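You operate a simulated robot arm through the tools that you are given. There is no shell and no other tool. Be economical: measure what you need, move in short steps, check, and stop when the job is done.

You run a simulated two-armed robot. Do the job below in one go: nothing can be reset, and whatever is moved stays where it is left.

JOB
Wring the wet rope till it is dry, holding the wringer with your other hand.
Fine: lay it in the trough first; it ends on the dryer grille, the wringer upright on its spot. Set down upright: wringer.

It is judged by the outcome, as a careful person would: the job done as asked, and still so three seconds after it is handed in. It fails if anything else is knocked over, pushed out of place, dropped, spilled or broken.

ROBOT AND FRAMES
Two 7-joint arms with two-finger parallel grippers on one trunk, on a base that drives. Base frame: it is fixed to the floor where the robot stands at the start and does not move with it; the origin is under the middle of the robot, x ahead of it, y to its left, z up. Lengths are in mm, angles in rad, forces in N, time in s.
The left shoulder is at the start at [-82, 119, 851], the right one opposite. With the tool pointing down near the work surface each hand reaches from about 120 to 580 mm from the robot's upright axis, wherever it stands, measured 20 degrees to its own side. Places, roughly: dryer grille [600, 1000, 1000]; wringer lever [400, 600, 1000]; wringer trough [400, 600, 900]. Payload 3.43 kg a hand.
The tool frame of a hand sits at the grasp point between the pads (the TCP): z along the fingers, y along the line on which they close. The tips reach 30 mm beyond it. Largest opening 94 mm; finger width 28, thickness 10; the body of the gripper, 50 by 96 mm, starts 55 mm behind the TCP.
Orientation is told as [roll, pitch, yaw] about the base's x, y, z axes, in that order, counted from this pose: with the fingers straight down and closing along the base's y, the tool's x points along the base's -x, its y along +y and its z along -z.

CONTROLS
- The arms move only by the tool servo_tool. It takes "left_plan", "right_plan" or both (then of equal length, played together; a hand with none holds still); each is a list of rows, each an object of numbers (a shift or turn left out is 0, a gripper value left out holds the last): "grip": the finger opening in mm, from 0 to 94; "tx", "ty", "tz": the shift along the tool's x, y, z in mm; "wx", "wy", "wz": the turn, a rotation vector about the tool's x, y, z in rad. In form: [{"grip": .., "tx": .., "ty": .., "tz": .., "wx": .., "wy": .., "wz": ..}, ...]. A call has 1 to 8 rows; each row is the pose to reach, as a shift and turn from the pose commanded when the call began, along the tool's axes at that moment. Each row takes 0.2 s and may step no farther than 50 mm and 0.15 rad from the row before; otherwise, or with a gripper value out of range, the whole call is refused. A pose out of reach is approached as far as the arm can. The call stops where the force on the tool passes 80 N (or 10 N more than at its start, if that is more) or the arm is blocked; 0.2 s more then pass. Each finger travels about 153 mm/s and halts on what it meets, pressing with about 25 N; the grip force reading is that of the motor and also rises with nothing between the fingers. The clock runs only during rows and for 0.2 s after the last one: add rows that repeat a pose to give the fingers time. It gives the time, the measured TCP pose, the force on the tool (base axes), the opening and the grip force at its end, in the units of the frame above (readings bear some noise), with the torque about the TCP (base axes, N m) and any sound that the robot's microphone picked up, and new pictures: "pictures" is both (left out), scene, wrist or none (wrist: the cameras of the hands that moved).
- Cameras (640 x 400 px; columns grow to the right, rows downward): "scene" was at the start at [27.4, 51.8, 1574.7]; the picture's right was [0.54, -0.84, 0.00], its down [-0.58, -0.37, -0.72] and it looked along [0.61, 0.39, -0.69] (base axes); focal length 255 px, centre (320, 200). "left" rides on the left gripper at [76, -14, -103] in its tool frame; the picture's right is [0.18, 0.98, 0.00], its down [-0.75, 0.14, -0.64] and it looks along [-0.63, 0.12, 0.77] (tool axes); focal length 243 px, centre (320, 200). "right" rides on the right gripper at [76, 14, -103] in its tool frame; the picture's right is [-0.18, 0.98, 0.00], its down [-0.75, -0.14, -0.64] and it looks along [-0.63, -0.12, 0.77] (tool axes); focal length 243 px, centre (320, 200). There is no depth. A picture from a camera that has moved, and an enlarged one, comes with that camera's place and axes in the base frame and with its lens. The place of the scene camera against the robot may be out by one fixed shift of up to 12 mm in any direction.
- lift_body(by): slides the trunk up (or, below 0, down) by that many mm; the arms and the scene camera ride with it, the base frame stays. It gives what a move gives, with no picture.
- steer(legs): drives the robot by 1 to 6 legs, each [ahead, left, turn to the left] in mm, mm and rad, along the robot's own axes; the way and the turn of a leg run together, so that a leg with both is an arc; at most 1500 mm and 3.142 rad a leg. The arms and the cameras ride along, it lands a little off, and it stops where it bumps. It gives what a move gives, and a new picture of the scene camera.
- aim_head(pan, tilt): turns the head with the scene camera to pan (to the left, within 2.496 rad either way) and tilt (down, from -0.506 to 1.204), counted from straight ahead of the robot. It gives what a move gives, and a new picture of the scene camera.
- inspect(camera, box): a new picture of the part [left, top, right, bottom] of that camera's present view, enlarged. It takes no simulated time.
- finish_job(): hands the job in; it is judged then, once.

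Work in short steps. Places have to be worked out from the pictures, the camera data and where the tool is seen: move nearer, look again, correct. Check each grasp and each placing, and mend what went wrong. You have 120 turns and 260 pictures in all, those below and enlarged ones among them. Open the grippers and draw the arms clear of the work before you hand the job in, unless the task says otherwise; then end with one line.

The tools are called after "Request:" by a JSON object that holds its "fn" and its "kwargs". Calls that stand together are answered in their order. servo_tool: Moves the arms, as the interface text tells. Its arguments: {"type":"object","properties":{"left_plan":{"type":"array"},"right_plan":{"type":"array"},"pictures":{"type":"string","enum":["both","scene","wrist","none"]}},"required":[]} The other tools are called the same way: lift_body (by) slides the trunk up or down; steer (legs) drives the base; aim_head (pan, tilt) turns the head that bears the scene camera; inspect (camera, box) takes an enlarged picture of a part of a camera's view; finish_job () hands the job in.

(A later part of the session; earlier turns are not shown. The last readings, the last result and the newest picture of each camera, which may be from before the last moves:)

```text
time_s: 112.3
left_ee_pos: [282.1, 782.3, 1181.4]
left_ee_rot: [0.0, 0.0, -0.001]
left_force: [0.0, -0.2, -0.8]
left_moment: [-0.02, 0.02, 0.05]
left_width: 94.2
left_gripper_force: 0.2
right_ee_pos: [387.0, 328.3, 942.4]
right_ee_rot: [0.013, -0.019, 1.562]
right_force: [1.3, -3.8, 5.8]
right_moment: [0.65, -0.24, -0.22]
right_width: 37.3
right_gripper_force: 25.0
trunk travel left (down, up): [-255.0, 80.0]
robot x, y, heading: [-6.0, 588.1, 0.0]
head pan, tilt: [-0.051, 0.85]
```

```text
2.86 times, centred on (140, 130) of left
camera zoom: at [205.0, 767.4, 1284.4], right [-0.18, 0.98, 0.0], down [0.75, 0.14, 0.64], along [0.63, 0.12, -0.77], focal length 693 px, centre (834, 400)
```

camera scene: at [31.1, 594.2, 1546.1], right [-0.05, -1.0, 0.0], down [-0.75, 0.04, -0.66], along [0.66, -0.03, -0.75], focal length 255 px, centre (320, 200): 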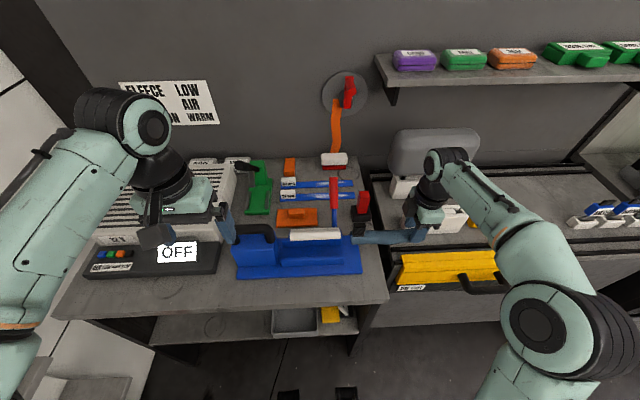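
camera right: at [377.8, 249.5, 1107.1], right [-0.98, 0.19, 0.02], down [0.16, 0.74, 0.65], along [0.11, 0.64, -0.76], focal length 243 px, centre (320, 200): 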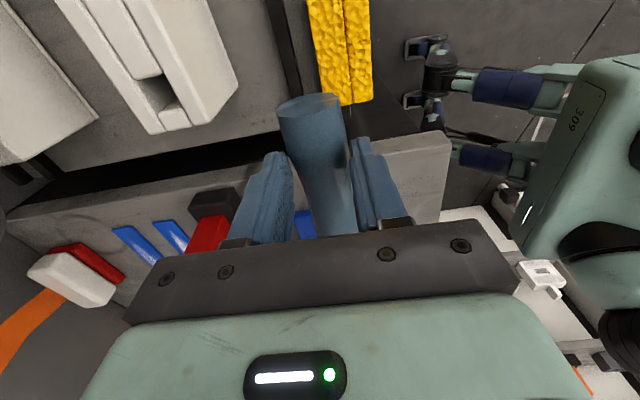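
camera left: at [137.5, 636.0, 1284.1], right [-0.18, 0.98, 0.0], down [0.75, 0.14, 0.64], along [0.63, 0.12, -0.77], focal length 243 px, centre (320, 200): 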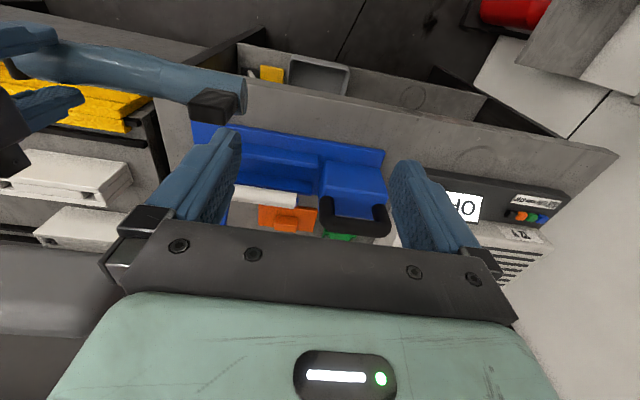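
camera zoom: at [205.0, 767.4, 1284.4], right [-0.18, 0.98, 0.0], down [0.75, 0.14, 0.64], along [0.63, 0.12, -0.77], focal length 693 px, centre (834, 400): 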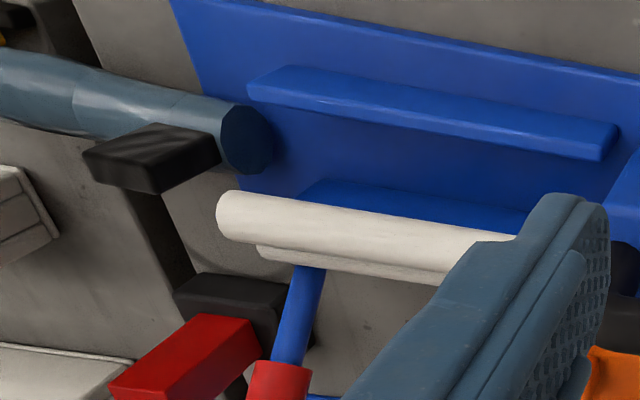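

The far end touched the plate at a force of about 6 N. I'll raise 5 mm and slide in a short way, then check.

Request:
{"fn": "servo_tool", "kwargs": {"right_plan": [{"tz": -5}, {"tz": -5, "tx": -20}, {"tz": -5, "tx": -40}, {"tz": -5, "tx": -50}], "pictures": "none"}}

Request:
{"fn": "inspect", "kwargs": {"camera": "scene", "box": [270, 200, 410, 290]}}

Request:
{"fn": "inspect", "kwargs": {"camera": "left", "box": [40, 60, 240, 200]}}

```text
time_s: 113.3
left_ee_pos: [282.3, 781.3, 1181.0]
left_ee_rot: [0.0, -0.002, -0.003]
left_force: [0.0, -0.3, 0.2]
left_moment: [-0.02, 0.03, 0.0]
left_width: 93.9
left_gripper_force: 0.1
right_ee_pos: [388.0, 377.8, 948.2]
right_ee_rot: [0.013, -0.017, 1.563]
right_force: [-0.7, -0.9, -2.0]
right_moment: [-0.11, -0.02, 0.07]
right_width: 37.4
right_gripper_force: 24.4
trunk travel left (down, up): [-255.0, 80.0]
robot x, y, heading: [-9.0, 590.8, -0.001]
head pan, tilt: [-0.051, 0.85]
```

```text
4.44 times, centred on (340, 245) of scene
camera zoom: at [30.1, 594.2, 1546.1], right [-0.05, -1.0, 0.0], down [-0.75, 0.04, -0.66], along [0.66, -0.03, -0.75], focal length 1133 px, centre (231, 0)
```

zoom: 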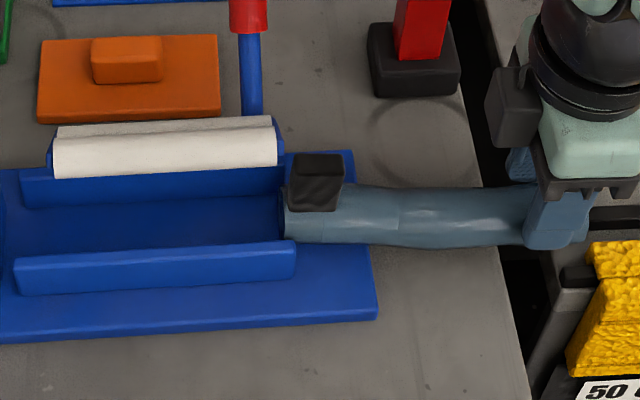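

```text
2.86 times, centred on (140, 130) of left
camera zoom: at [205.2, 767.6, 1284.3], right [-0.18, 0.98, 0.0], down [0.75, 0.14, 0.64], along [0.63, 0.12, -0.77], focal length 693 px, centre (834, 400)
```

zoom: 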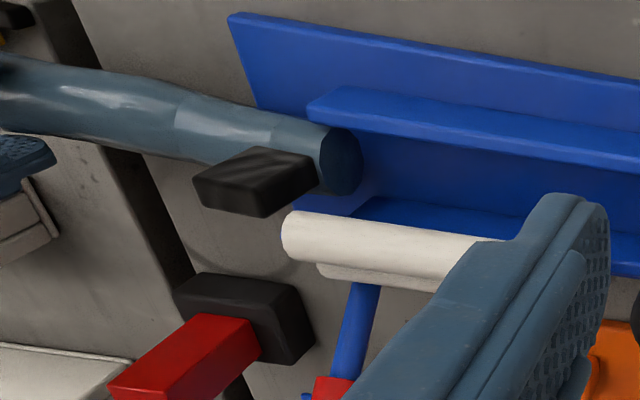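

The wringer slid about 25 mm to the left with the roll, because it is light. I'll stop here, since it must be held by its black handle, as the job says. I'll look for the handle with the left hand.

Request:
{"fn": "servo_tool", "kwargs": {"left_plan": [{"tx": 20}, {"tx": 40}], "pictures": "both"}}

Request:
{"fn": "inspect", "kwargs": {"camera": "scene", "box": [210, 190, 370, 290]}}

```text
time_s: 113.9
left_ee_pos: [242.0, 780.2, 1181.5]
left_ee_rot: [0.0, -0.001, -0.001]
left_force: [-1.0, 0.2, 0.3]
left_moment: [0.01, 0.01, 0.03]
left_width: 94.2
left_gripper_force: 0.0
right_ee_pos: [388.8, 377.6, 949.3]
right_ee_rot: [0.012, -0.019, 1.563]
right_force: [0.2, -0.2, -1.3]
right_moment: [-0.07, 0.0, 0.01]
right_width: 37.4
right_gripper_force: 24.9
trunk travel left (down, up): [-255.0, 80.0]
robot x, y, heading: [-7.2, 595.6, -0.002]
head pan, tilt: [-0.051, 0.85]
camera scene: at [29.6, 594.3, 1546.2], right [-0.05, -1.0, 0.0], down [-0.75, 0.04, -0.66], along [0.66, -0.03, -0.75], focal length 255 px, centre (320, 200)
camera left: at [164.4, 766.6, 1283.4], right [-0.18, 0.98, 0.0], down [0.75, 0.14, 0.64], along [0.63, 0.12, -0.77], focal length 243 px, centre (320, 200)
```

scene: 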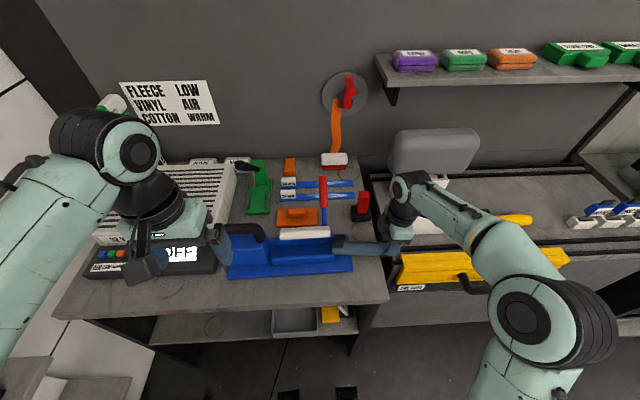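
left: 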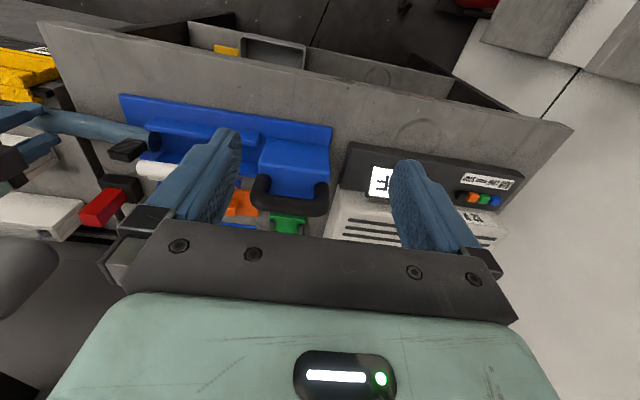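

```text
4.00 times, centred on (290, 240) of scene
camera zoom: at [29.6, 594.3, 1546.2], right [-0.05, -1.0, 0.0], down [-0.75, 0.04, -0.66], along [0.66, -0.03, -0.75], focal length 1020 px, centre (440, 40)
```

zoom: 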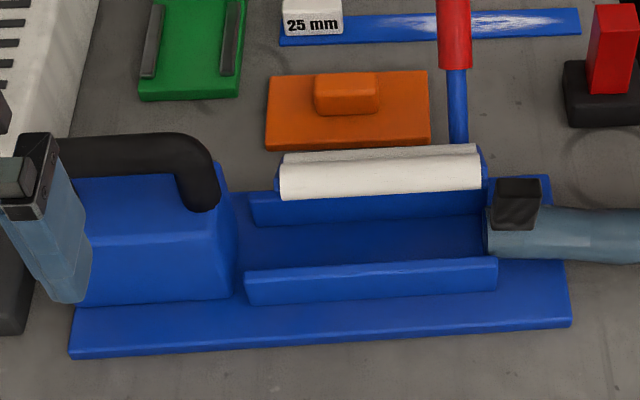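

I triangulate the handle bar at about (386, 767, 1042), running along y. I'll turn the left hand a quarter turn and bring it above the bar.

Request:
{"fn": "servo_tool", "kwargs": {"left_plan": [{"wz": 0.15, "tx": -10}, {"wz": 0.3, "tx": -30}, {"wz": 0.45, "tx": -50}, {"wz": 0.6, "tx": -70}, {"wz": 0.75, "tx": -90}, {"wz": 0.9, "tx": -110, "ty": -5}, {"wz": 1.05, "tx": -130, "ty": -10}, {"wz": 1.2, "tx": -146, "ty": -13}], "pictures": "none"}}

Request:
{"fn": "servo_tool", "kwargs": {"left_plan": [{"wz": 0.13, "tz": 10}, {"wz": 0.26, "tz": 20}, {"wz": 0.37, "tz": 30}], "pictures": "both"}}

```text
time_s: 115.7
left_ee_pos: [385.7, 768.8, 1178.2]
left_ee_rot: [-0.008, -0.001, -1.181]
left_force: [-0.1, -0.2, 0.5]
left_moment: [-0.05, 0.01, 0.02]
left_width: 94.3
left_gripper_force: 0.0
left hand out of reach, approached as far as the arm can: row 8
right_ee_pos: [390.0, 375.6, 947.4]
right_ee_rot: [0.015, -0.017, 1.561]
right_force: [-1.4, -0.7, -1.1]
right_moment: [-0.09, -0.01, -0.01]
right_width: 37.3
right_gripper_force: 24.6
trunk travel left (down, up): [-255.0, 80.0]
robot x, y, heading: [-5.8, 589.5, 0.002]
head pan, tilt: [-0.051, 0.85]
```

```text
time_s: 116.5
left_ee_pos: [387.1, 770.5, 1146.7]
left_ee_rot: [0.0, 0.001, -1.574]
left_force: [-0.4, 1.0, 0.3]
left_moment: [-0.03, 0.03, 0.01]
left_width: 94.2
left_gripper_force: 0.2
right_ee_pos: [388.7, 377.8, 947.7]
right_ee_rot: [0.014, -0.017, 1.562]
right_force: [-0.1, -0.7, -1.0]
right_moment: [-0.04, 0.04, 0.06]
right_width: 37.6
right_gripper_force: 25.2
trunk travel left (down, up): [-255.0, 80.0]
robot x, y, heading: [-1.0, 590.4, 0.0]
head pan, tilt: [-0.051, 0.85]
camera scene: at [30.0, 594.2, 1546.1], right [-0.05, -1.0, 0.0], down [-0.75, 0.04, -0.66], along [0.66, -0.03, -0.75], focal length 255 px, centre (320, 200)
camera left: at [371.1, 846.3, 1250.3], right [0.98, 0.18, 0.0], down [0.14, -0.75, 0.64], along [0.12, -0.63, -0.77], focal length 243 px, centre (320, 200)
```

scene: 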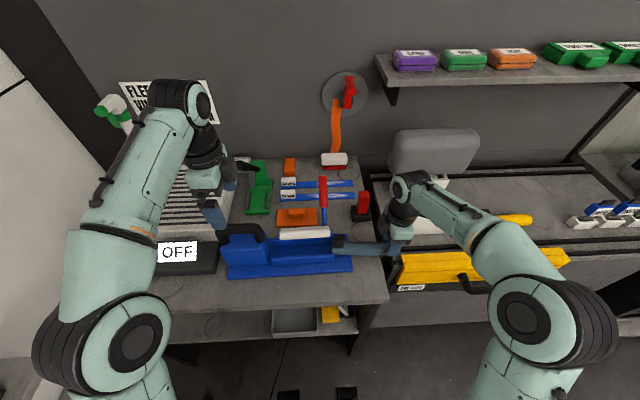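
left: 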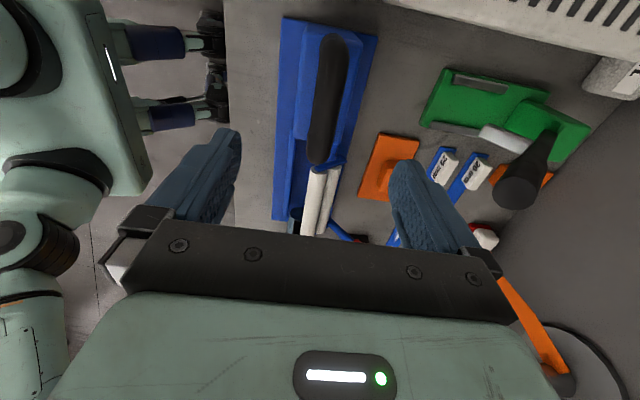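

The bar is centred between the fingers, and I can also see the trough from this end. I'll lower partway.

Request:
{"fn": "servo_tool", "kwargs": {"left_plan": [{"tz": 40}, {"tz": 70}, {"tz": 85}], "pictures": "wrist"}}

Request:
{"fn": "inspect", "kwargs": {"camera": "scene", "box": [190, 180, 310, 290]}}

```text
time_s: 117.3
left_ee_pos: [387.5, 769.9, 1061.5]
left_ee_rot: [0.004, 0.001, -1.573]
left_force: [-0.1, -0.8, -0.8]
left_moment: [0.01, 0.03, 0.04]
left_width: 94.1
left_gripper_force: 0.0
right_ee_pos: [388.4, 378.2, 948.7]
right_ee_rot: [0.016, -0.018, 1.562]
right_force: [-0.2, -0.5, -1.1]
right_moment: [-0.12, 0.02, 0.01]
right_width: 37.4
right_gripper_force: 25.1
trunk travel left (down, up): [-255.0, 80.0]
robot x, y, heading: [-6.7, 588.6, 0.0]
head pan, tilt: [-0.051, 0.85]
camera left: at [371.0, 846.0, 1164.8], right [0.98, 0.18, 0.0], down [0.14, -0.75, 0.64], along [0.12, -0.63, -0.77], focal length 243 px, centre (320, 200)
```

left: 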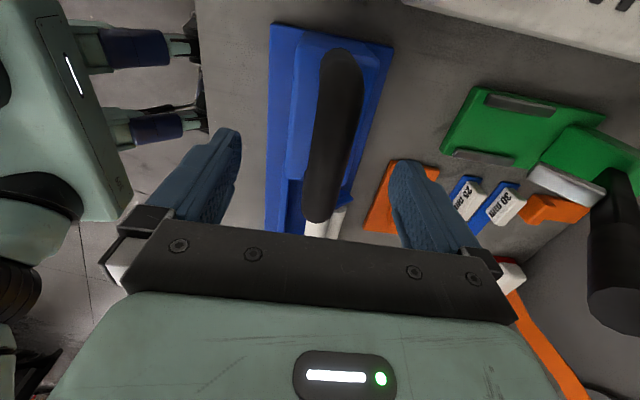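

```text
3.64 times, centred on (250, 235) of scene
camera zoom: at [30.2, 594.3, 1546.2], right [-0.05, -1.0, 0.0], down [-0.75, 0.04, -0.66], along [0.66, -0.03, -0.75], focal length 927 px, centre (574, 73)
```

zoom: 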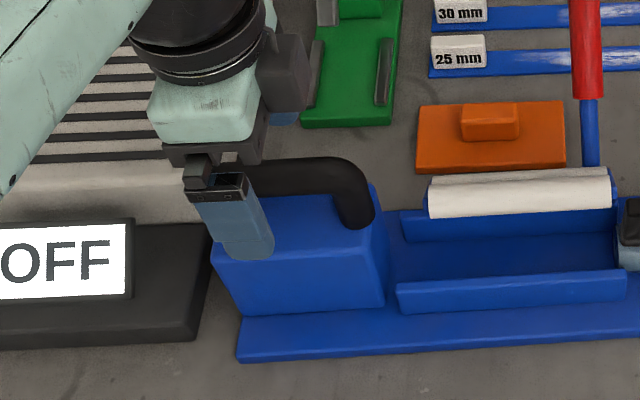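

The bar is between the fingers at about pad level. I'll go down a bit more and close.

Request:
{"fn": "servo_tool", "kwargs": {"left_plan": [{"tz": 10}, {"tz": 10, "grip": 10}, {"tz": 10, "grip": 10}, {"tz": 10, "grip": 10}, {"tz": 10, "grip": 10}], "pictures": "wrist"}}

Request:
{"fn": "inspect", "kwargs": {"camera": "scene", "box": [190, 180, 370, 290]}}

```text
time_s: 118.5
left_ee_pos: [386.9, 770.1, 1052.6]
left_ee_rot: [0.001, 0.001, -1.572]
left_force: [0.6, 2.0, 0.0]
left_moment: [0.03, -0.05, 0.74]
left_width: 25.3
left_gripper_force: 25.4
right_ee_pos: [389.1, 377.4, 947.3]
right_ee_rot: [0.014, -0.019, 1.563]
right_force: [-1.7, -1.8, -1.1]
right_moment: [-0.03, -0.02, 0.17]
right_width: 37.5
right_gripper_force: 24.3
trunk travel left (down, up): [-255.0, 80.0]
robot x, y, heading: [-7.9, 593.3, -0.005]
head pan, tilt: [-0.051, 0.85]
camera left: at [371.2, 846.7, 1155.3], right [0.98, 0.18, 0.0], down [0.14, -0.75, 0.64], along [0.12, -0.63, -0.77], focal length 243 px, centre (320, 200)
```

left: 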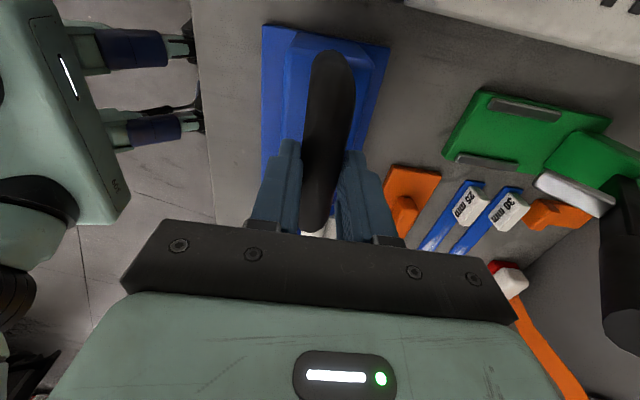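

```text
3.56 times, centred on (280, 235) of scene
camera zoom: at [30.2, 594.4, 1546.1], right [-0.05, -1.0, 0.0], down [-0.75, 0.04, -0.66], along [0.66, -0.03, -0.75], focal length 906 px, centre (462, 76)
```

zoom: 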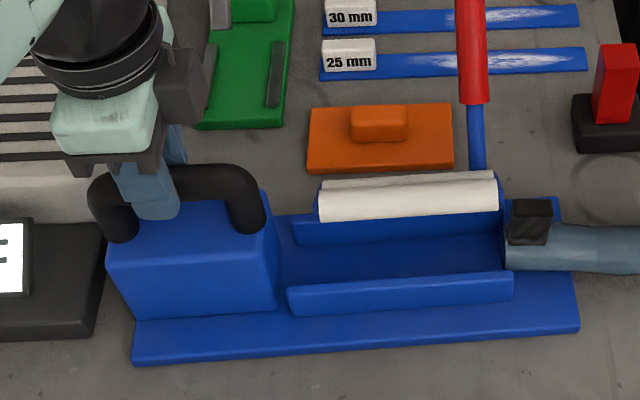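

The left hand holds the handle at 25 mm width. The wringer sits about 24.5 mm left of its original spot, so I'll back the roll out and then slide the wringer right by that much.

Request:
{"fn": "servo_tool", "kwargs": {"right_plan": [{"tx": 20}, {"tx": 40}, {"tx": 52}], "pictures": "none"}}

Request:
{"fn": "servo_tool", "kwargs": {"left_plan": [{"tx": -8}, {"tx": -16}, {"tx": -24.5}, {"tx": -24.5}], "pictures": "wrist"}}

Request:
{"fn": "inspect", "kwargs": {"camera": "scene", "box": [280, 200, 420, 290]}}

```text
time_s: 119.3
left_ee_pos: [386.0, 769.4, 1052.2]
left_ee_rot: [0.0, 0.0, -1.569]
left_force: [-0.1, 0.4, 0.9]
left_moment: [-0.28, -0.03, 0.32]
left_width: 24.9
left_gripper_force: 25.1
right_ee_pos: [388.9, 324.9, 947.3]
right_ee_rot: [0.013, -0.018, 1.563]
right_force: [0.5, -0.1, -0.2]
right_moment: [-0.06, 0.03, -0.01]
right_width: 37.2
right_gripper_force: 24.9
trunk travel left (down, up): [-255.0, 80.0]
robot x, y, heading: [-4.8, 591.5, -0.002]
head pan, tilt: [-0.051, 0.85]
```

```text
time_s: 120.3
left_ee_pos: [387.7, 744.2, 1051.6]
left_ee_rot: [-0.001, 0.001, -1.57]
left_force: [0.1, -0.4, 0.5]
left_moment: [0.64, 0.05, 0.05]
left_width: 24.8
left_gripper_force: 25.0
right_ee_pos: [389.1, 324.6, 947.3]
right_ee_rot: [0.013, -0.018, 1.564]
right_force: [-0.1, -0.6, -0.9]
right_moment: [-0.09, -0.03, 0.0]
right_width: 37.2
right_gripper_force: 25.4
trunk travel left (down, up): [-255.0, 80.0]
robot x, y, heading: [-8.1, 588.2, -0.001]
head pan, tilt: [-0.051, 0.85]
camera left: at [371.9, 820.5, 1155.6], right [0.98, 0.18, 0.0], down [0.14, -0.75, 0.64], along [0.12, -0.63, -0.77], focal length 243 px, centre (320, 200)
```

left: 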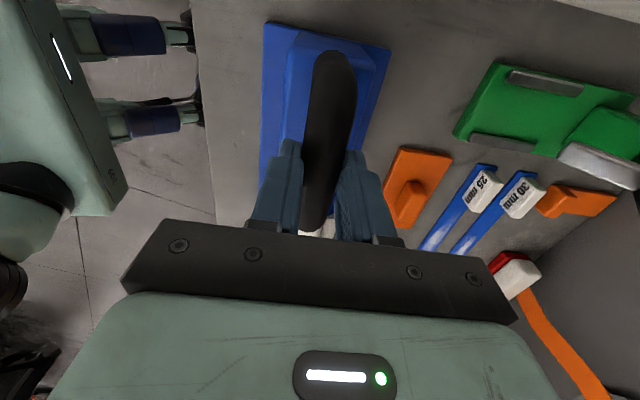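

```text
4.44 times, centred on (350, 245) of scene
camera zoom: at [30.7, 594.4, 1546.1], right [-0.05, -1.0, 0.0], down [-0.75, 0.04, -0.66], along [0.66, -0.03, -0.75], focal length 1133 px, centre (187, 0)
```

zoom: 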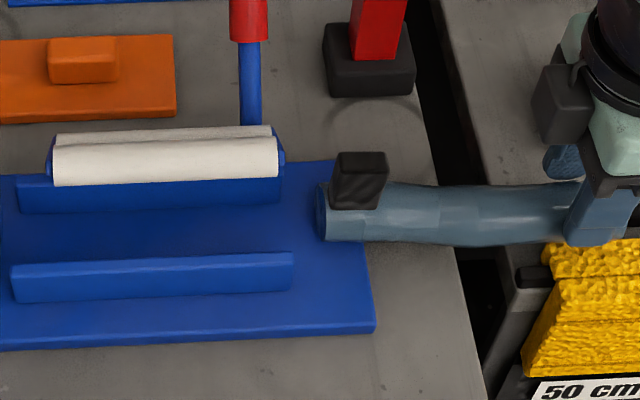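

Y is back on the original mark, and the wringer sits about 3 mm nearer to me than before, which moves the front rail away from the roll. I'll slide the roll in now with the wringer held.

Request:
{"fn": "servo_tool", "kwargs": {"right_plan": [{"tx": -15}, {"tx": -25}, {"tx": -35}, {"tx": -45}, {"tx": -52}], "pictures": "none"}}

Request:
{"fn": "inspect", "kwargs": {"camera": "scene", "box": [270, 200, 410, 290]}}

```text
time_s: 121.5
left_ee_pos: [387.8, 746.1, 1053.3]
left_ee_rot: [0.002, 0.003, -1.569]
left_force: [0.3, 18.0, 3.0]
left_moment: [0.47, 0.02, 0.12]
left_width: 24.8
left_gripper_force: 25.2
right_ee_pos: [387.8, 375.2, 947.4]
right_ee_rot: [0.016, -0.012, 1.561]
right_force: [0.5, -20.3, -8.1]
right_moment: [-0.72, 0.05, -0.24]
right_width: 37.1
right_gripper_force: 24.9
trunk travel left (down, up): [-255.0, 80.0]
robot x, y, heading: [-4.1, 593.6, -0.003]
head pan, tilt: [-0.051, 0.85]
```

```text
4.44 times, centred on (340, 245) of scene
camera zoom: at [30.4, 594.2, 1546.1], right [-0.05, -1.0, 0.0], down [-0.75, 0.04, -0.66], along [0.66, -0.03, -0.75], focal length 1133 px, centre (231, 0)
```

zoom: 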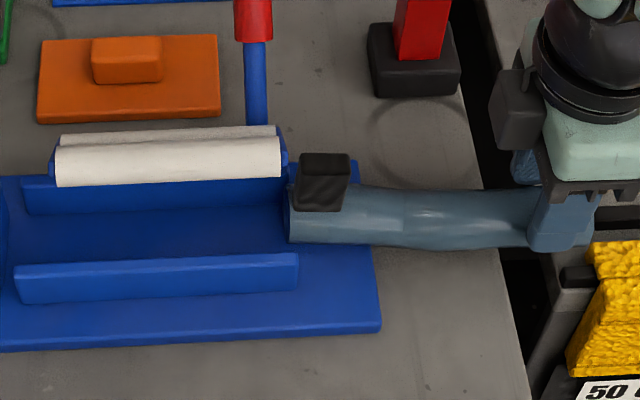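

The roll's black tab is catching on the roller (−20 N), so the tab must stay outside on the right end. I'll have to turn the roll end for end. I'll back out, nudge the wringer 3 mm back onto its mark, release it, and re-grip the roll by the tab end on the cabinet.

Request:
{"fn": "servo_tool", "kwargs": {"right_plan": [{"tx": 30}, {"tx": 60}, {"tx": 90, "tz": -20}, {"tx": 110, "tz": -60}, {"tx": 110, "tz": -105}], "left_plan": [{"ty": 0}, {"ty": 0}, {"ty": 3}, {"ty": 3}, {"ty": 3}], "pictures": "none"}}

Request:
{"fn": "inspect", "kwargs": {"camera": "scene", "box": [280, 200, 420, 290]}}

```text
time_s: 122.7
left_ee_pos: [390.4, 745.7, 1054.1]
left_ee_rot: [-0.001, -0.002, -1.571]
left_force: [-1.3, -2.5, 2.4]
left_moment: [-0.48, -0.08, -0.19]
left_width: 24.6
left_gripper_force: 24.9
right_ee_pos: [387.3, 265.7, 1053.4]
right_ee_rot: [0.015, -0.017, 1.563]
right_force: [-0.1, 0.3, -0.8]
right_moment: [-0.08, 0.01, 0.03]
right_width: 37.2
right_gripper_force: 25.3
trunk travel left (down, up): [-255.0, 80.0]
robot x, y, heading: [-4.9, 590.5, -0.005]
head pan, tilt: [-0.051, 0.85]
```

```text
4.44 times, centred on (350, 245) of scene
camera zoom: at [29.8, 594.0, 1546.2], right [-0.05, -1.0, 0.0], down [-0.75, 0.04, -0.66], along [0.66, -0.03, -0.75], focal length 1133 px, centre (187, 0)
```

zoom: 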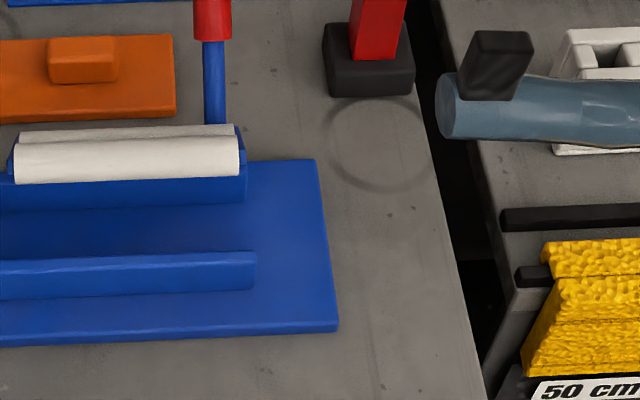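

The handle slid in the left fingers, so the wringer is about 22 mm left of its mark again. I'll fix that when laying the roll. I'll release the wringer, raise the left hand, and drive back to the cabinet.

Request:
{"fn": "servo_tool", "kwargs": {"left_plan": [{"grip": 94}, {"grip": 94}, {"grip": 94, "tz": -40}, {"grip": 94, "tz": -80}, {"grip": 94, "tz": -110}], "pictures": "none"}}

Request:
{"fn": "steer", "kwargs": {"legs": [[-90, 0, 0], [0, -470, 0]]}}

Request:
{"fn": "servo_tool", "kwargs": {"right_plan": [{"wz": 0.15, "tz": -10}, {"wz": 0.3, "tz": -20}, {"wz": 0.45, "tz": -30}, {"wz": 0.6, "tz": -40}, {"wz": 0.75, "tz": -40}, {"wz": 0.9, "tz": -40}, {"wz": 1.05, "tz": -40}, {"wz": 1.2, "tz": -40}], "pictures": "none"}}

Request:
{"fn": "servo_tool", "kwargs": {"right_plan": [{"wz": 0.15}, {"wz": 0.3}, {"wz": 0.45}, {"wz": 0.6}, {"wz": 0.75}, {"wz": 0.9}, {"wz": 1.05}, {"wz": 1.2}], "pictures": "none"}}

Request:
{"fn": "servo_tool", "kwargs": {"right_plan": [{"wz": 0.15}, {"wz": 0.3}, {"wz": 0.45}, {"wz": 0.6}, {"wz": 0.74}], "pictures": "both"}}

```text
time_s: 123.9
left_ee_pos: [388.2, 745.0, 1162.8]
left_ee_rot: [0.0, 0.002, -1.57]
left_force: [0.4, -0.6, 1.2]
left_moment: [0.01, 0.03, 0.0]
left_width: 94.1
left_gripper_force: 0.1
right_ee_pos: [388.3, 266.3, 1053.7]
right_ee_rot: [0.014, -0.018, 1.56]
right_force: [-0.2, -0.5, -0.3]
right_moment: [-0.06, -0.01, 0.01]
right_width: 37.2
right_gripper_force: 25.3
trunk travel left (down, up): [-255.0, 80.0]
robot x, y, heading: [-3.2, 591.0, -0.005]
head pan, tilt: [-0.051, 0.85]
```

```text
time_s: 129.3
left_ee_pos: [298.9, 274.0, 1162.2]
left_ee_rot: [0.002, 0.0, -1.57]
left_force: [0.0, -0.8, -0.4]
left_moment: [0.0, 0.01, 0.01]
left_width: 94.0
left_gripper_force: 0.0
right_ee_pos: [299.4, -205.8, 1052.5]
right_ee_rot: [0.015, -0.017, 1.564]
right_force: [0.6, 0.0, -1.6]
right_moment: [-0.07, -0.01, -0.01]
right_width: 37.2
right_gripper_force: 25.1
trunk travel left (down, up): [-255.0, 80.0]
robot x, y, heading: [-94.1, 115.6, -0.001]
head pan, tilt: [-0.051, 0.85]
camera scene: at [-58.9, 121.1, 1546.1], right [-0.05, -1.0, 0.0], down [-0.75, 0.04, -0.66], along [0.66, -0.03, -0.75], focal length 255 px, centre (320, 200)
```

scene: 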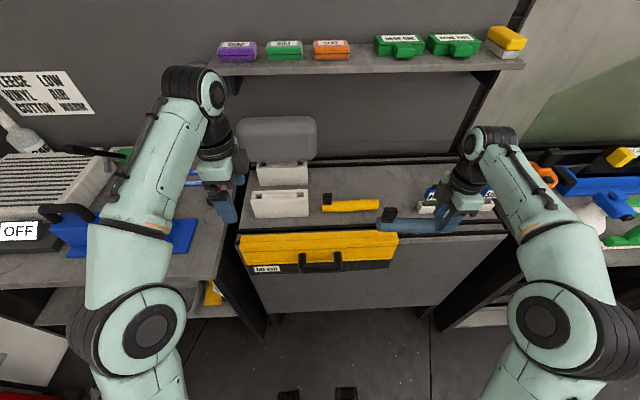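

```text
time_s: 131.1
left_ee_pos: [298.9, 273.6, 1162.0]
left_ee_rot: [0.001, -0.002, -1.571]
left_force: [0.6, -0.3, -0.1]
left_moment: [0.0, 0.01, 0.0]
left_width: 93.8
left_gripper_force: 0.1
right_ee_pos: [300.7, -206.3, 1093.5]
right_ee_rot: [0.021, 0.005, 0.361]
right_force: [0.1, -0.1, -1.2]
right_moment: [-0.01, 0.09, -0.02]
right_width: 37.2
right_gripper_force: 24.8
trunk travel left (down, up): [-255.0, 80.0]
robot x, y, heading: [-93.4, 119.2, 0.002]
head pan, tilt: [-0.051, 0.85]
```

```text
time_s: 132.9
left_ee_pos: [300.0, 273.9, 1163.8]
left_ee_rot: [0.002, -0.001, -1.571]
left_force: [-0.3, -0.2, 0.7]
left_moment: [0.02, 0.01, -0.01]
left_width: 93.9
left_gripper_force: 0.1
right_ee_pos: [300.3, -206.2, 1092.9]
right_ee_rot: [0.003, 0.023, -0.837]
right_force: [0.2, -0.1, -1.7]
right_moment: [0.06, 0.06, 0.02]
right_width: 37.4
right_gripper_force: 25.1
trunk travel left (down, up): [-255.0, 80.0]
robot x, y, heading: [-94.2, 117.3, -0.003]
head pan, tilt: [-0.051, 0.85]
```

```text
time_s: 134.1
left_ee_pos: [299.5, 273.9, 1162.9]
left_ee_rot: [0.002, -0.001, -1.569]
left_force: [0.4, -0.3, 0.0]
left_moment: [-0.04, 0.0, 0.0]
left_width: 94.2
left_gripper_force: 0.0
right_ee_pos: [299.7, -206.8, 1093.3]
right_ee_rot: [-0.014, 0.015, -1.578]
right_force: [-0.9, 0.1, -1.2]
right_moment: [0.08, 0.01, 0.05]
right_width: 37.3
right_gripper_force: 25.0
trunk travel left (down, up): [-255.0, 80.0]
robot x, y, heading: [-90.9, 116.3, 0.004]
head pan, tilt: [-0.051, 0.85]
camera scene: at [-58.9, 121.1, 1546.1], right [-0.05, -1.0, 0.0], down [-0.75, 0.04, -0.66], along [0.66, -0.03, -0.75], focal length 255 px, centre (320, 200)
camera right: at [316.3, -131.8, 1196.1], right [0.98, -0.19, -0.02], down [-0.14, -0.76, 0.63], along [-0.13, -0.62, -0.78], focal length 243 px, centre (320, 200)
```

scene: 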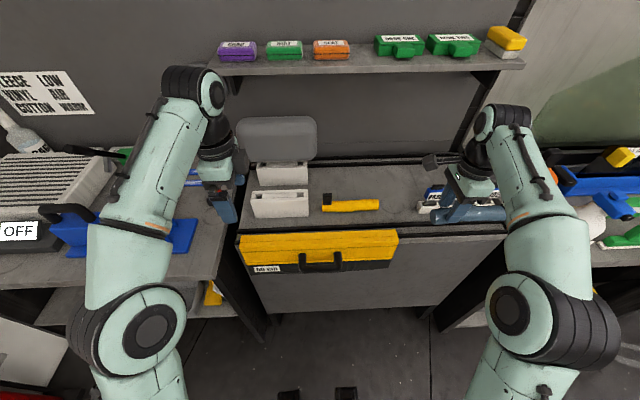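
right: 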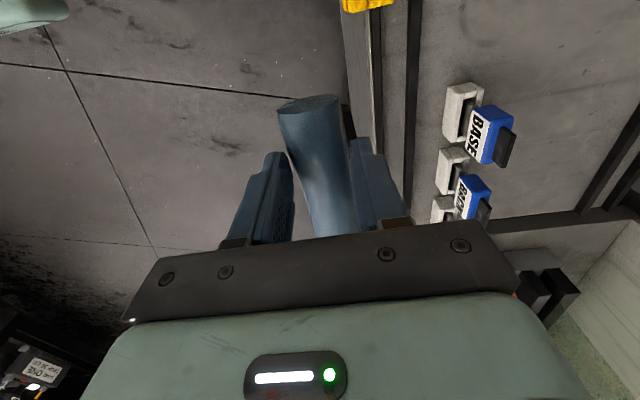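

The roll is now reversed, with the tab at the −y end. I'll drive forward and carry the roll over its original place.

Request:
{"fn": "steer", "kwargs": {"legs": [[185, 0, 0]]}}

Request:
{"fn": "servo_tool", "kwargs": {"right_plan": [{"tx": 40, "ty": 14, "tz": 10}, {"tx": 80, "ty": 28, "tz": 20}, {"tx": 120, "ty": 42, "tz": 35}, {"tx": 160, "ty": 56, "tz": 50}, {"tx": 200, "ty": 70, "tz": 65}, {"tx": 240, "ty": 85, "tz": 80}, {"tx": 272, "ty": 102, "tz": 100}], "pictures": "both"}}

```text
time_s: 135.6
left_ee_pos: [487.9, 273.6, 1162.5]
left_ee_rot: [0.001, 0.0, -1.568]
left_force: [-0.6, 0.2, -0.6]
left_moment: [0.0, 0.0, -0.03]
left_width: 94.0
left_gripper_force: 0.0
right_ee_pos: [487.9, -205.8, 1092.2]
right_ee_rot: [-0.015, 0.017, -1.574]
right_force: [0.3, -0.5, -1.0]
right_moment: [0.08, -0.02, -0.04]
right_width: 37.4
right_gripper_force: 25.1
trunk travel left (down, up): [-255.0, 80.0]
robot x, y, heading: [94.0, 115.2, 0.001]
head pan, tilt: [-0.051, 0.85]
camera scene: at [129.9, 121.5, 1546.1], right [-0.05, -1.0, 0.0], down [-0.75, 0.04, -0.66], along [0.66, -0.03, -0.75], focal length 255 px, centre (320, 200)
```

scene: 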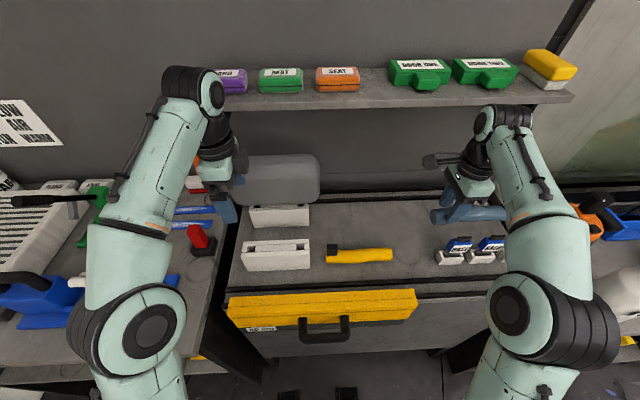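

```text
time_s: 137.3
left_ee_pos: [487.7, 272.1, 1162.5]
left_ee_rot: [-0.001, 0.003, -1.571]
left_force: [0.6, 1.0, 0.0]
left_moment: [-0.04, 0.06, 0.01]
left_width: 93.9
left_gripper_force: 0.1
right_ee_pos: [589.8, 57.5, 1022.3]
right_ee_rot: [0.034, 0.04, -1.584]
right_force: [-10.1, -13.2, 24.3]
right_moment: [3.53, -1.33, 0.67]
right_width: 37.3
right_gripper_force: 25.3
trunk travel left (down, up): [-255.0, 80.0]
robot x, y, heading: [92.3, 113.3, 0.005]
head pan, tilt: [-0.051, 0.85]
stopped in row 7 (right hand): the force on the tool passed its limit at 86 N (the readings are from after the stop); the commanded pose is now the measured one
camera scene: at [128.8, 121.2, 1546.2], right [-0.05, -1.0, 0.0], down [-0.75, 0.04, -0.66], along [0.66, -0.03, -0.75], focal length 255 px, centre (320, 200)
camera right: at [601.5, 129.2, 1127.5], right [0.98, -0.2, 0.02], down [-0.17, -0.78, 0.61], along [-0.1, -0.6, -0.79], focal length 243 px, centre (320, 200)
```

scene: 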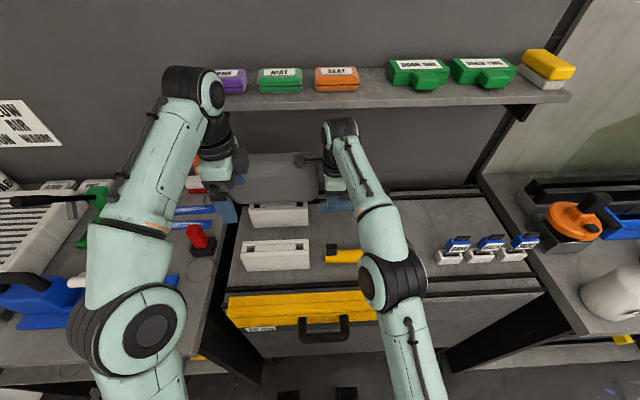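
right: 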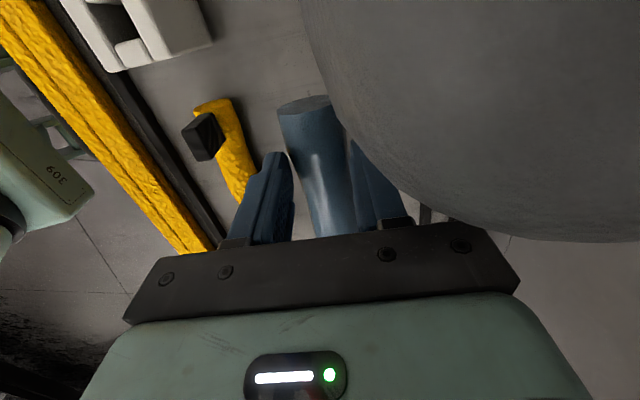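

The wrist touched the grey headrest. I'll back off toward −y at once and check whether it moved.

Request:
{"fn": "servo_tool", "kwargs": {"right_plan": [{"tx": -30, "ty": -10}, {"tx": -60, "ty": -20}, {"tx": -90, "ty": -30}], "pictures": "scene"}}

Request:
{"fn": "inspect", "kwargs": {"camera": "scene", "box": [200, 130, 360, 290]}}

```text
time_s: 138.1
left_ee_pos: [487.5, 271.0, 1161.9]
left_ee_rot: [0.003, 0.001, -1.573]
left_force: [0.0, 0.3, -1.0]
left_moment: [0.01, -0.01, -0.01]
left_width: 93.9
left_gripper_force: 0.1
right_ee_pos: [556.2, -32.8, 1009.0]
right_ee_rot: [0.016, 0.032, -1.588]
right_force: [0.5, -0.4, -1.4]
right_moment: [0.09, -0.01, -0.02]
right_width: 37.3
right_gripper_force: 25.2
trunk travel left (down, up): [-255.0, 80.0]
robot x, y, heading: [93.6, 120.5, -0.0]
head pan, tilt: [-0.051, 0.85]
camera scene: at [128.9, 119.7, 1546.0], right [-0.05, -1.0, 0.0], down [-0.75, 0.04, -0.66], along [0.66, -0.03, -0.75], focal length 255 px, centre (320, 200)
```

scene: 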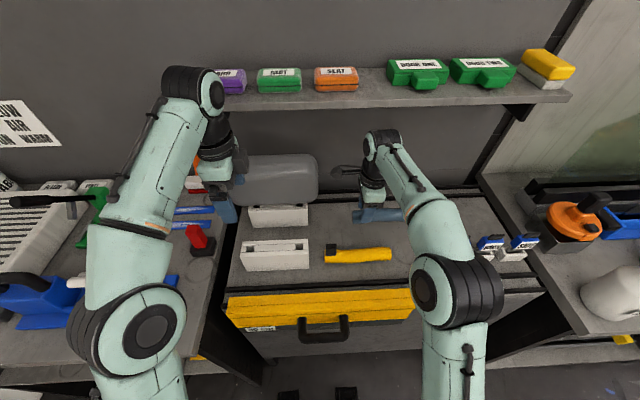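

```text
2.50 times, centred on (280, 210) of scene
camera zoom: at [128.9, 119.7, 1546.0], right [-0.05, -1.0, 0.0], down [-0.75, 0.04, -0.66], along [0.66, -0.03, -0.75], focal length 637 px, centre (420, 175)
```

zoom: 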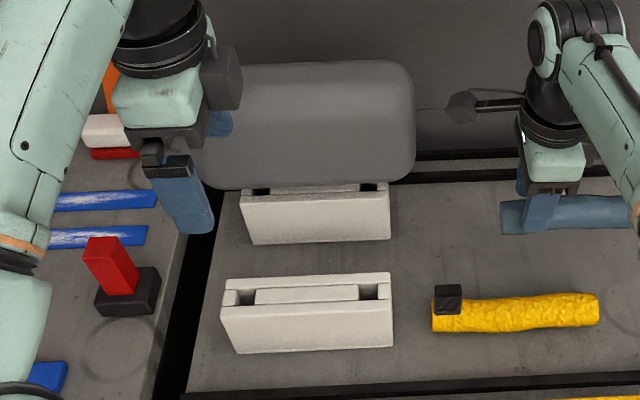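

The headrest and blocks look unchanged. I'll lay the roll down here, well clear at y≈0, lowering slowly.

Request:
{"fn": "servo_tool", "kwargs": {"right_plan": [{"tx": 33, "ty": 20}, {"tx": 33, "ty": 20, "tz": 40}, {"tx": 33, "ty": 20, "tz": 75}, {"tx": 33, "ty": 20, "tz": 88}, {"tx": 33, "ty": 20, "tz": 91}], "pictures": "wrist"}}

Request:
{"fn": "inspect", "kwargs": {"camera": "scene", "box": [300, 160, 460, 270]}}

```text
time_s: 139.3
left_ee_pos: [484.8, 268.1, 1164.0]
left_ee_rot: [0.005, 0.004, -1.571]
left_force: [-0.1, -0.1, -0.2]
left_moment: [0.01, 0.02, 0.0]
left_width: 94.0
left_gripper_force: 0.1
right_ee_pos: [575.5, -2.8, 926.6]
right_ee_rot: [0.027, 0.037, -1.587]
right_force: [-13.6, -32.8, 20.6]
right_moment: [5.99, -2.19, 0.5]
right_width: 37.7
right_gripper_force: 25.2
trunk travel left (down, up): [-255.0, 80.0]
robot x, y, heading: [93.4, 115.1, 0.0]
head pan, tilt: [-0.051, 0.85]
camera right: at [589.3, 70.4, 1031.3], right [0.98, -0.2, 0.02], down [-0.17, -0.77, 0.61], along [-0.11, -0.6, -0.79], focal length 243 px, centre (320, 200)
```

right: 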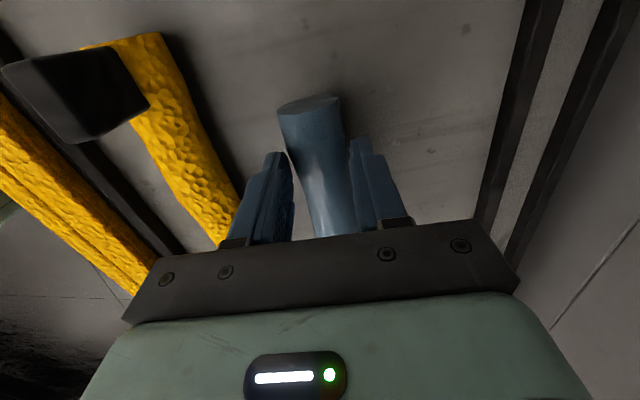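

```text
3.64 times, centred on (380, 215) of scene
camera zoom: at [124.9, 115.4, 1546.3], right [-0.05, -1.0, 0.0], down [-0.75, 0.04, -0.66], along [0.66, -0.03, -0.75], focal length 927 px, centre (102, 146)
```

zoom: 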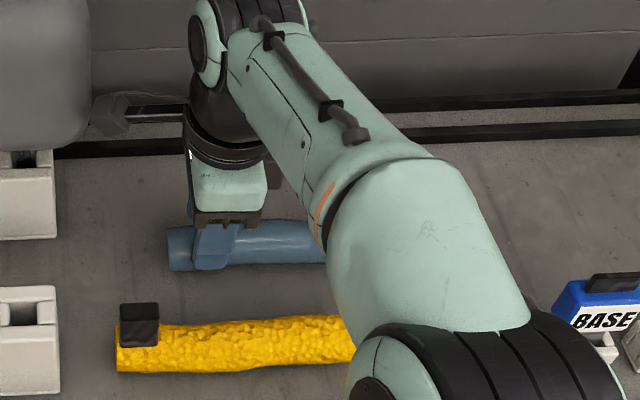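

There is contact force toward −y, and the wrist camera seems to be touching the headrest again. I'll move away 45 mm in −y and lift slightly.

Request:
{"fn": "servo_tool", "kwargs": {"right_plan": [{"tx": -15, "tz": -12}, {"tx": -35, "tz": -20}, {"tx": -50, "tz": -20}], "pictures": "none"}}

Request:
{"fn": "inspect", "kwargs": {"camera": "scene", "box": [220, 140, 420, 270]}}

```text
time_s: 140.1
left_ee_pos: [487.8, 272.8, 1161.6]
left_ee_rot: [0.001, 0.001, -1.571]
left_force: [-0.4, 0.4, -0.1]
left_moment: [-0.01, 0.01, -0.02]
left_width: 94.0
left_gripper_force: 0.2
right_ee_pos: [579.5, -42.8, 942.9]
right_ee_rot: [0.021, 0.035, -1.582]
right_force: [-0.1, -0.4, -2.3]
right_moment: [0.07, -0.02, 0.01]
right_width: 37.6
right_gripper_force: 25.2
trunk travel left (down, up): [-255.0, 80.0]
robot x, y, heading: [93.2, 116.9, 0.002]
head pan, tilt: [-0.051, 0.85]
```

```text
3.08 times, centred on (320, 205) of scene
camera zoom: at [129.4, 121.3, 1546.1], right [-0.05, -1.0, 0.0], down [-0.75, 0.04, -0.66], along [0.66, -0.03, -0.75], focal length 784 px, centre (320, 185)
```

zoom: 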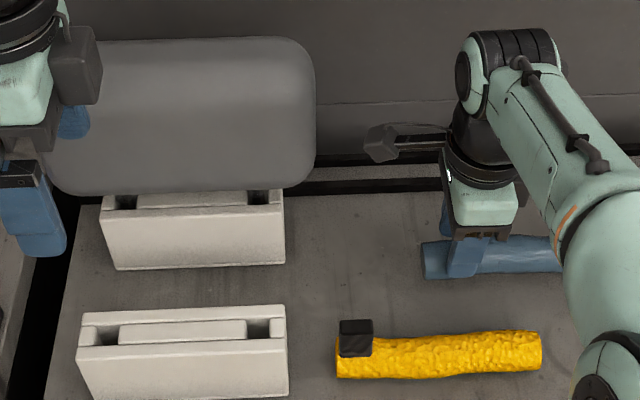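

Clear, and the headrest stands as before. I'll lower here gently.

Request:
{"fn": "servo_tool", "kwargs": {"right_plan": [{"tz": 12}, {"tz": 20}, {"tz": 24}, {"tz": 24}], "pictures": "wrist"}}

```text
time_s: 141.1
left_ee_pos: [486.5, 271.0, 1163.2]
left_ee_rot: [0.001, 0.001, -1.57]
left_force: [0.2, -0.5, 0.2]
left_moment: [0.0, 0.0, -0.03]
left_width: 94.0
left_gripper_force: 0.1
right_ee_pos: [579.4, -44.4, 918.6]
right_ee_rot: [0.023, 0.033, -1.585]
right_force: [0.1, -0.3, 1.6]
right_moment: [0.17, 0.06, 0.04]
right_width: 37.6
right_gripper_force: 25.0
trunk travel left (down, up): [-255.0, 80.0]
robot x, y, heading: [93.0, 115.6, -0.003]
head pan, tilt: [-0.051, 0.85]
camera right: at [592.6, 28.4, 1022.8], right [0.98, -0.2, 0.02], down [-0.17, -0.77, 0.61], along [-0.11, -0.6, -0.79], focal length 243 px, centre (320, 200)
```

right: 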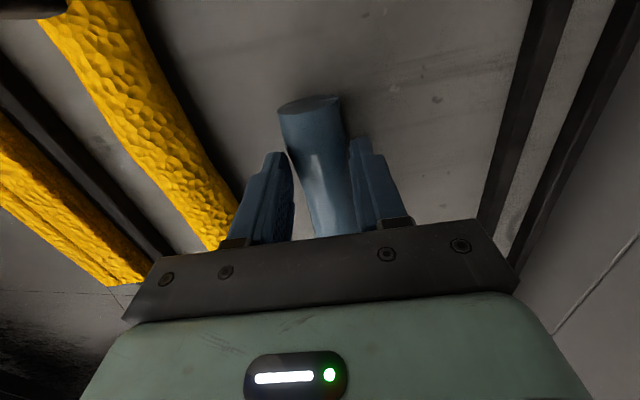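

Light contact, so the roll is resting. I'll release, lift, draw back, and turn the hand back to yaw +90°.

Request:
{"fn": "servo_tool", "kwargs": {"right_plan": [{"grip": 60}, {"grip": 94}, {"grip": 94}, {"tz": -40}, {"tz": -80}, {"tz": -120}, {"tz": -125, "ty": -45}, {"tz": -125, "ty": -90}], "pictures": "none"}}

Request:
{"fn": "servo_tool", "kwargs": {"right_plan": [{"wz": -0.15, "tx": -20}, {"wz": -0.3, "tx": -40}, {"wz": -0.45, "tx": -60}, {"wz": -0.6, "tx": -80}, {"wz": -0.75, "tx": -100}, {"wz": -0.9, "tx": -120}, {"wz": -1.05, "tx": -130}, {"wz": -1.2, "tx": -130}], "pictures": "none"}}

Request:
{"fn": "servo_tool", "kwargs": {"right_plan": [{"wz": -0.15}, {"wz": -0.3}, {"wz": -0.45}, {"wz": -0.6}, {"wz": -0.75}, {"wz": -0.9}, {"wz": -1.05}, {"wz": -1.2}], "pictures": "none"}}

Request:
{"fn": "servo_tool", "kwargs": {"right_plan": [{"wz": -0.15}, {"wz": -0.3}, {"wz": -0.45}, {"wz": -0.6}, {"wz": -0.74}], "pictures": "none"}}

Request:
{"fn": "steer", "kwargs": {"legs": [[0, -110, 0]]}}

Request:
{"fn": "inspect", "kwargs": {"camera": "right", "box": [140, 0, 500, 240]}}

```text
time_s: 142.9
left_ee_pos: [487.1, 272.5, 1163.8]
left_ee_rot: [0.002, -0.001, -1.57]
left_force: [-0.4, -0.5, -0.1]
left_moment: [0.01, -0.02, 0.02]
left_width: 93.9
left_gripper_force: 0.0
right_ee_pos: [486.4, -48.7, 1042.6]
right_ee_rot: [0.023, 0.032, -1.585]
right_force: [-0.1, 0.6, -0.2]
right_moment: [0.01, -0.02, -0.01]
right_width: 93.9
right_gripper_force: 0.0
trunk travel left (down, up): [-255.0, 80.0]
robot x, y, heading: [93.3, 115.5, 0.001]
head pan, tilt: [-0.051, 0.85]
```

```text
time_s: 144.7
left_ee_pos: [486.9, 272.4, 1163.0]
left_ee_rot: [0.0, -0.001, -1.572]
left_force: [-0.2, 0.2, -0.1]
left_moment: [-0.01, 0.0, 0.02]
left_width: 94.1
left_gripper_force: 0.1
right_ee_pos: [485.1, -177.8, 1035.1]
right_ee_rot: [0.038, -0.007, -0.382]
right_force: [0.5, 0.1, 0.1]
right_moment: [0.01, 0.04, -0.03]
right_width: 94.0
right_gripper_force: 0.0
trunk travel left (down, up): [-255.0, 80.0]
robot x, y, heading: [90.1, 118.5, 0.002]
head pan, tilt: [-0.051, 0.85]
```

```text
time_s: 146.5
left_ee_pos: [487.0, 272.6, 1162.2]
left_ee_rot: [0.0, 0.0, -1.571]
left_force: [1.2, -0.8, 0.3]
left_moment: [0.01, 0.01, 0.01]
left_width: 94.0
left_gripper_force: 0.0
right_ee_pos: [483.5, -177.4, 1036.4]
right_ee_rot: [0.007, -0.039, 0.819]
right_force: [0.0, -0.5, -0.1]
right_moment: [0.04, 0.01, -0.04]
right_width: 94.0
right_gripper_force: 0.0
trunk travel left (down, up): [-255.0, 80.0]
robot x, y, heading: [94.4, 118.8, 0.001]
head pan, tilt: [-0.051, 0.85]
```

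```text
time_s: 147.7
left_ee_pos: [486.9, 272.1, 1163.0]
left_ee_rot: [0.002, -0.001, -1.572]
left_force: [-0.4, -0.7, 0.2]
left_moment: [-0.01, 0.0, -0.04]
left_width: 93.9
left_gripper_force: 0.1
right_ee_pos: [484.3, -178.1, 1035.8]
right_ee_rot: [-0.021, -0.037, 1.558]
right_force: [0.1, -0.7, -0.7]
right_moment: [-0.01, -0.01, -0.02]
right_width: 93.9
right_gripper_force: 0.1
trunk travel left (down, up): [-255.0, 80.0]
robot x, y, heading: [91.9, 115.6, 0.0]
head pan, tilt: [-0.051, 0.85]
```

```text
time_s: 149.3
left_ee_pos: [487.2, 163.1, 1162.2]
left_ee_rot: [0.001, 0.0, -1.57]
left_force: [-0.3, -0.9, 0.2]
left_moment: [0.04, -0.01, 0.01]
left_width: 93.9
left_gripper_force: 0.0
right_ee_pos: [485.9, -287.9, 1036.6]
right_ee_rot: [-0.021, -0.034, 1.559]
right_force: [0.0, 0.1, 0.2]
right_moment: [0.03, -0.01, -0.02]
right_width: 94.0
right_gripper_force: 0.0
trunk travel left (down, up): [-255.0, 80.0]
robot x, y, heading: [94.1, 6.7, -0.004]
head pan, tilt: [-0.051, 0.85]
camera scene: at [129.1, 10.7, 1546.1], right [-0.05, -1.0, 0.0], down [-0.75, 0.04, -0.66], along [0.66, -0.03, -0.75], focal length 255 px, centre (320, 200)
```

scene: 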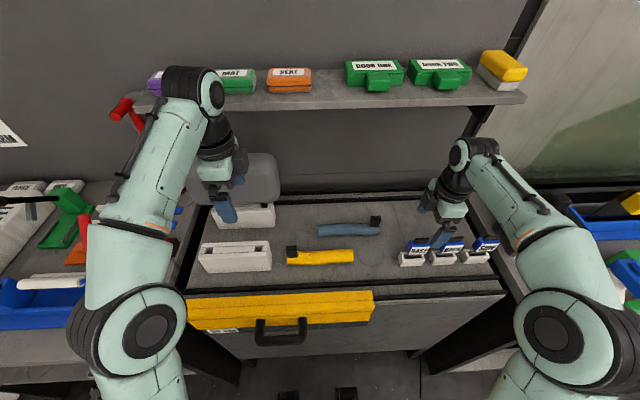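

```text
1.67 times, centred on (320, 120) of right
camera zoom: at [468.5, -367.0, 1135.0], right [-0.98, 0.2, -0.01], down [0.14, 0.73, 0.67], along [0.14, 0.66, -0.74], focal length 404 px, centre (320, 333)
```

zoom: 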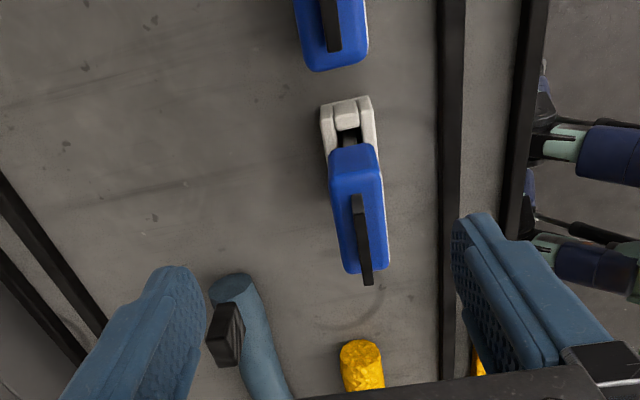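

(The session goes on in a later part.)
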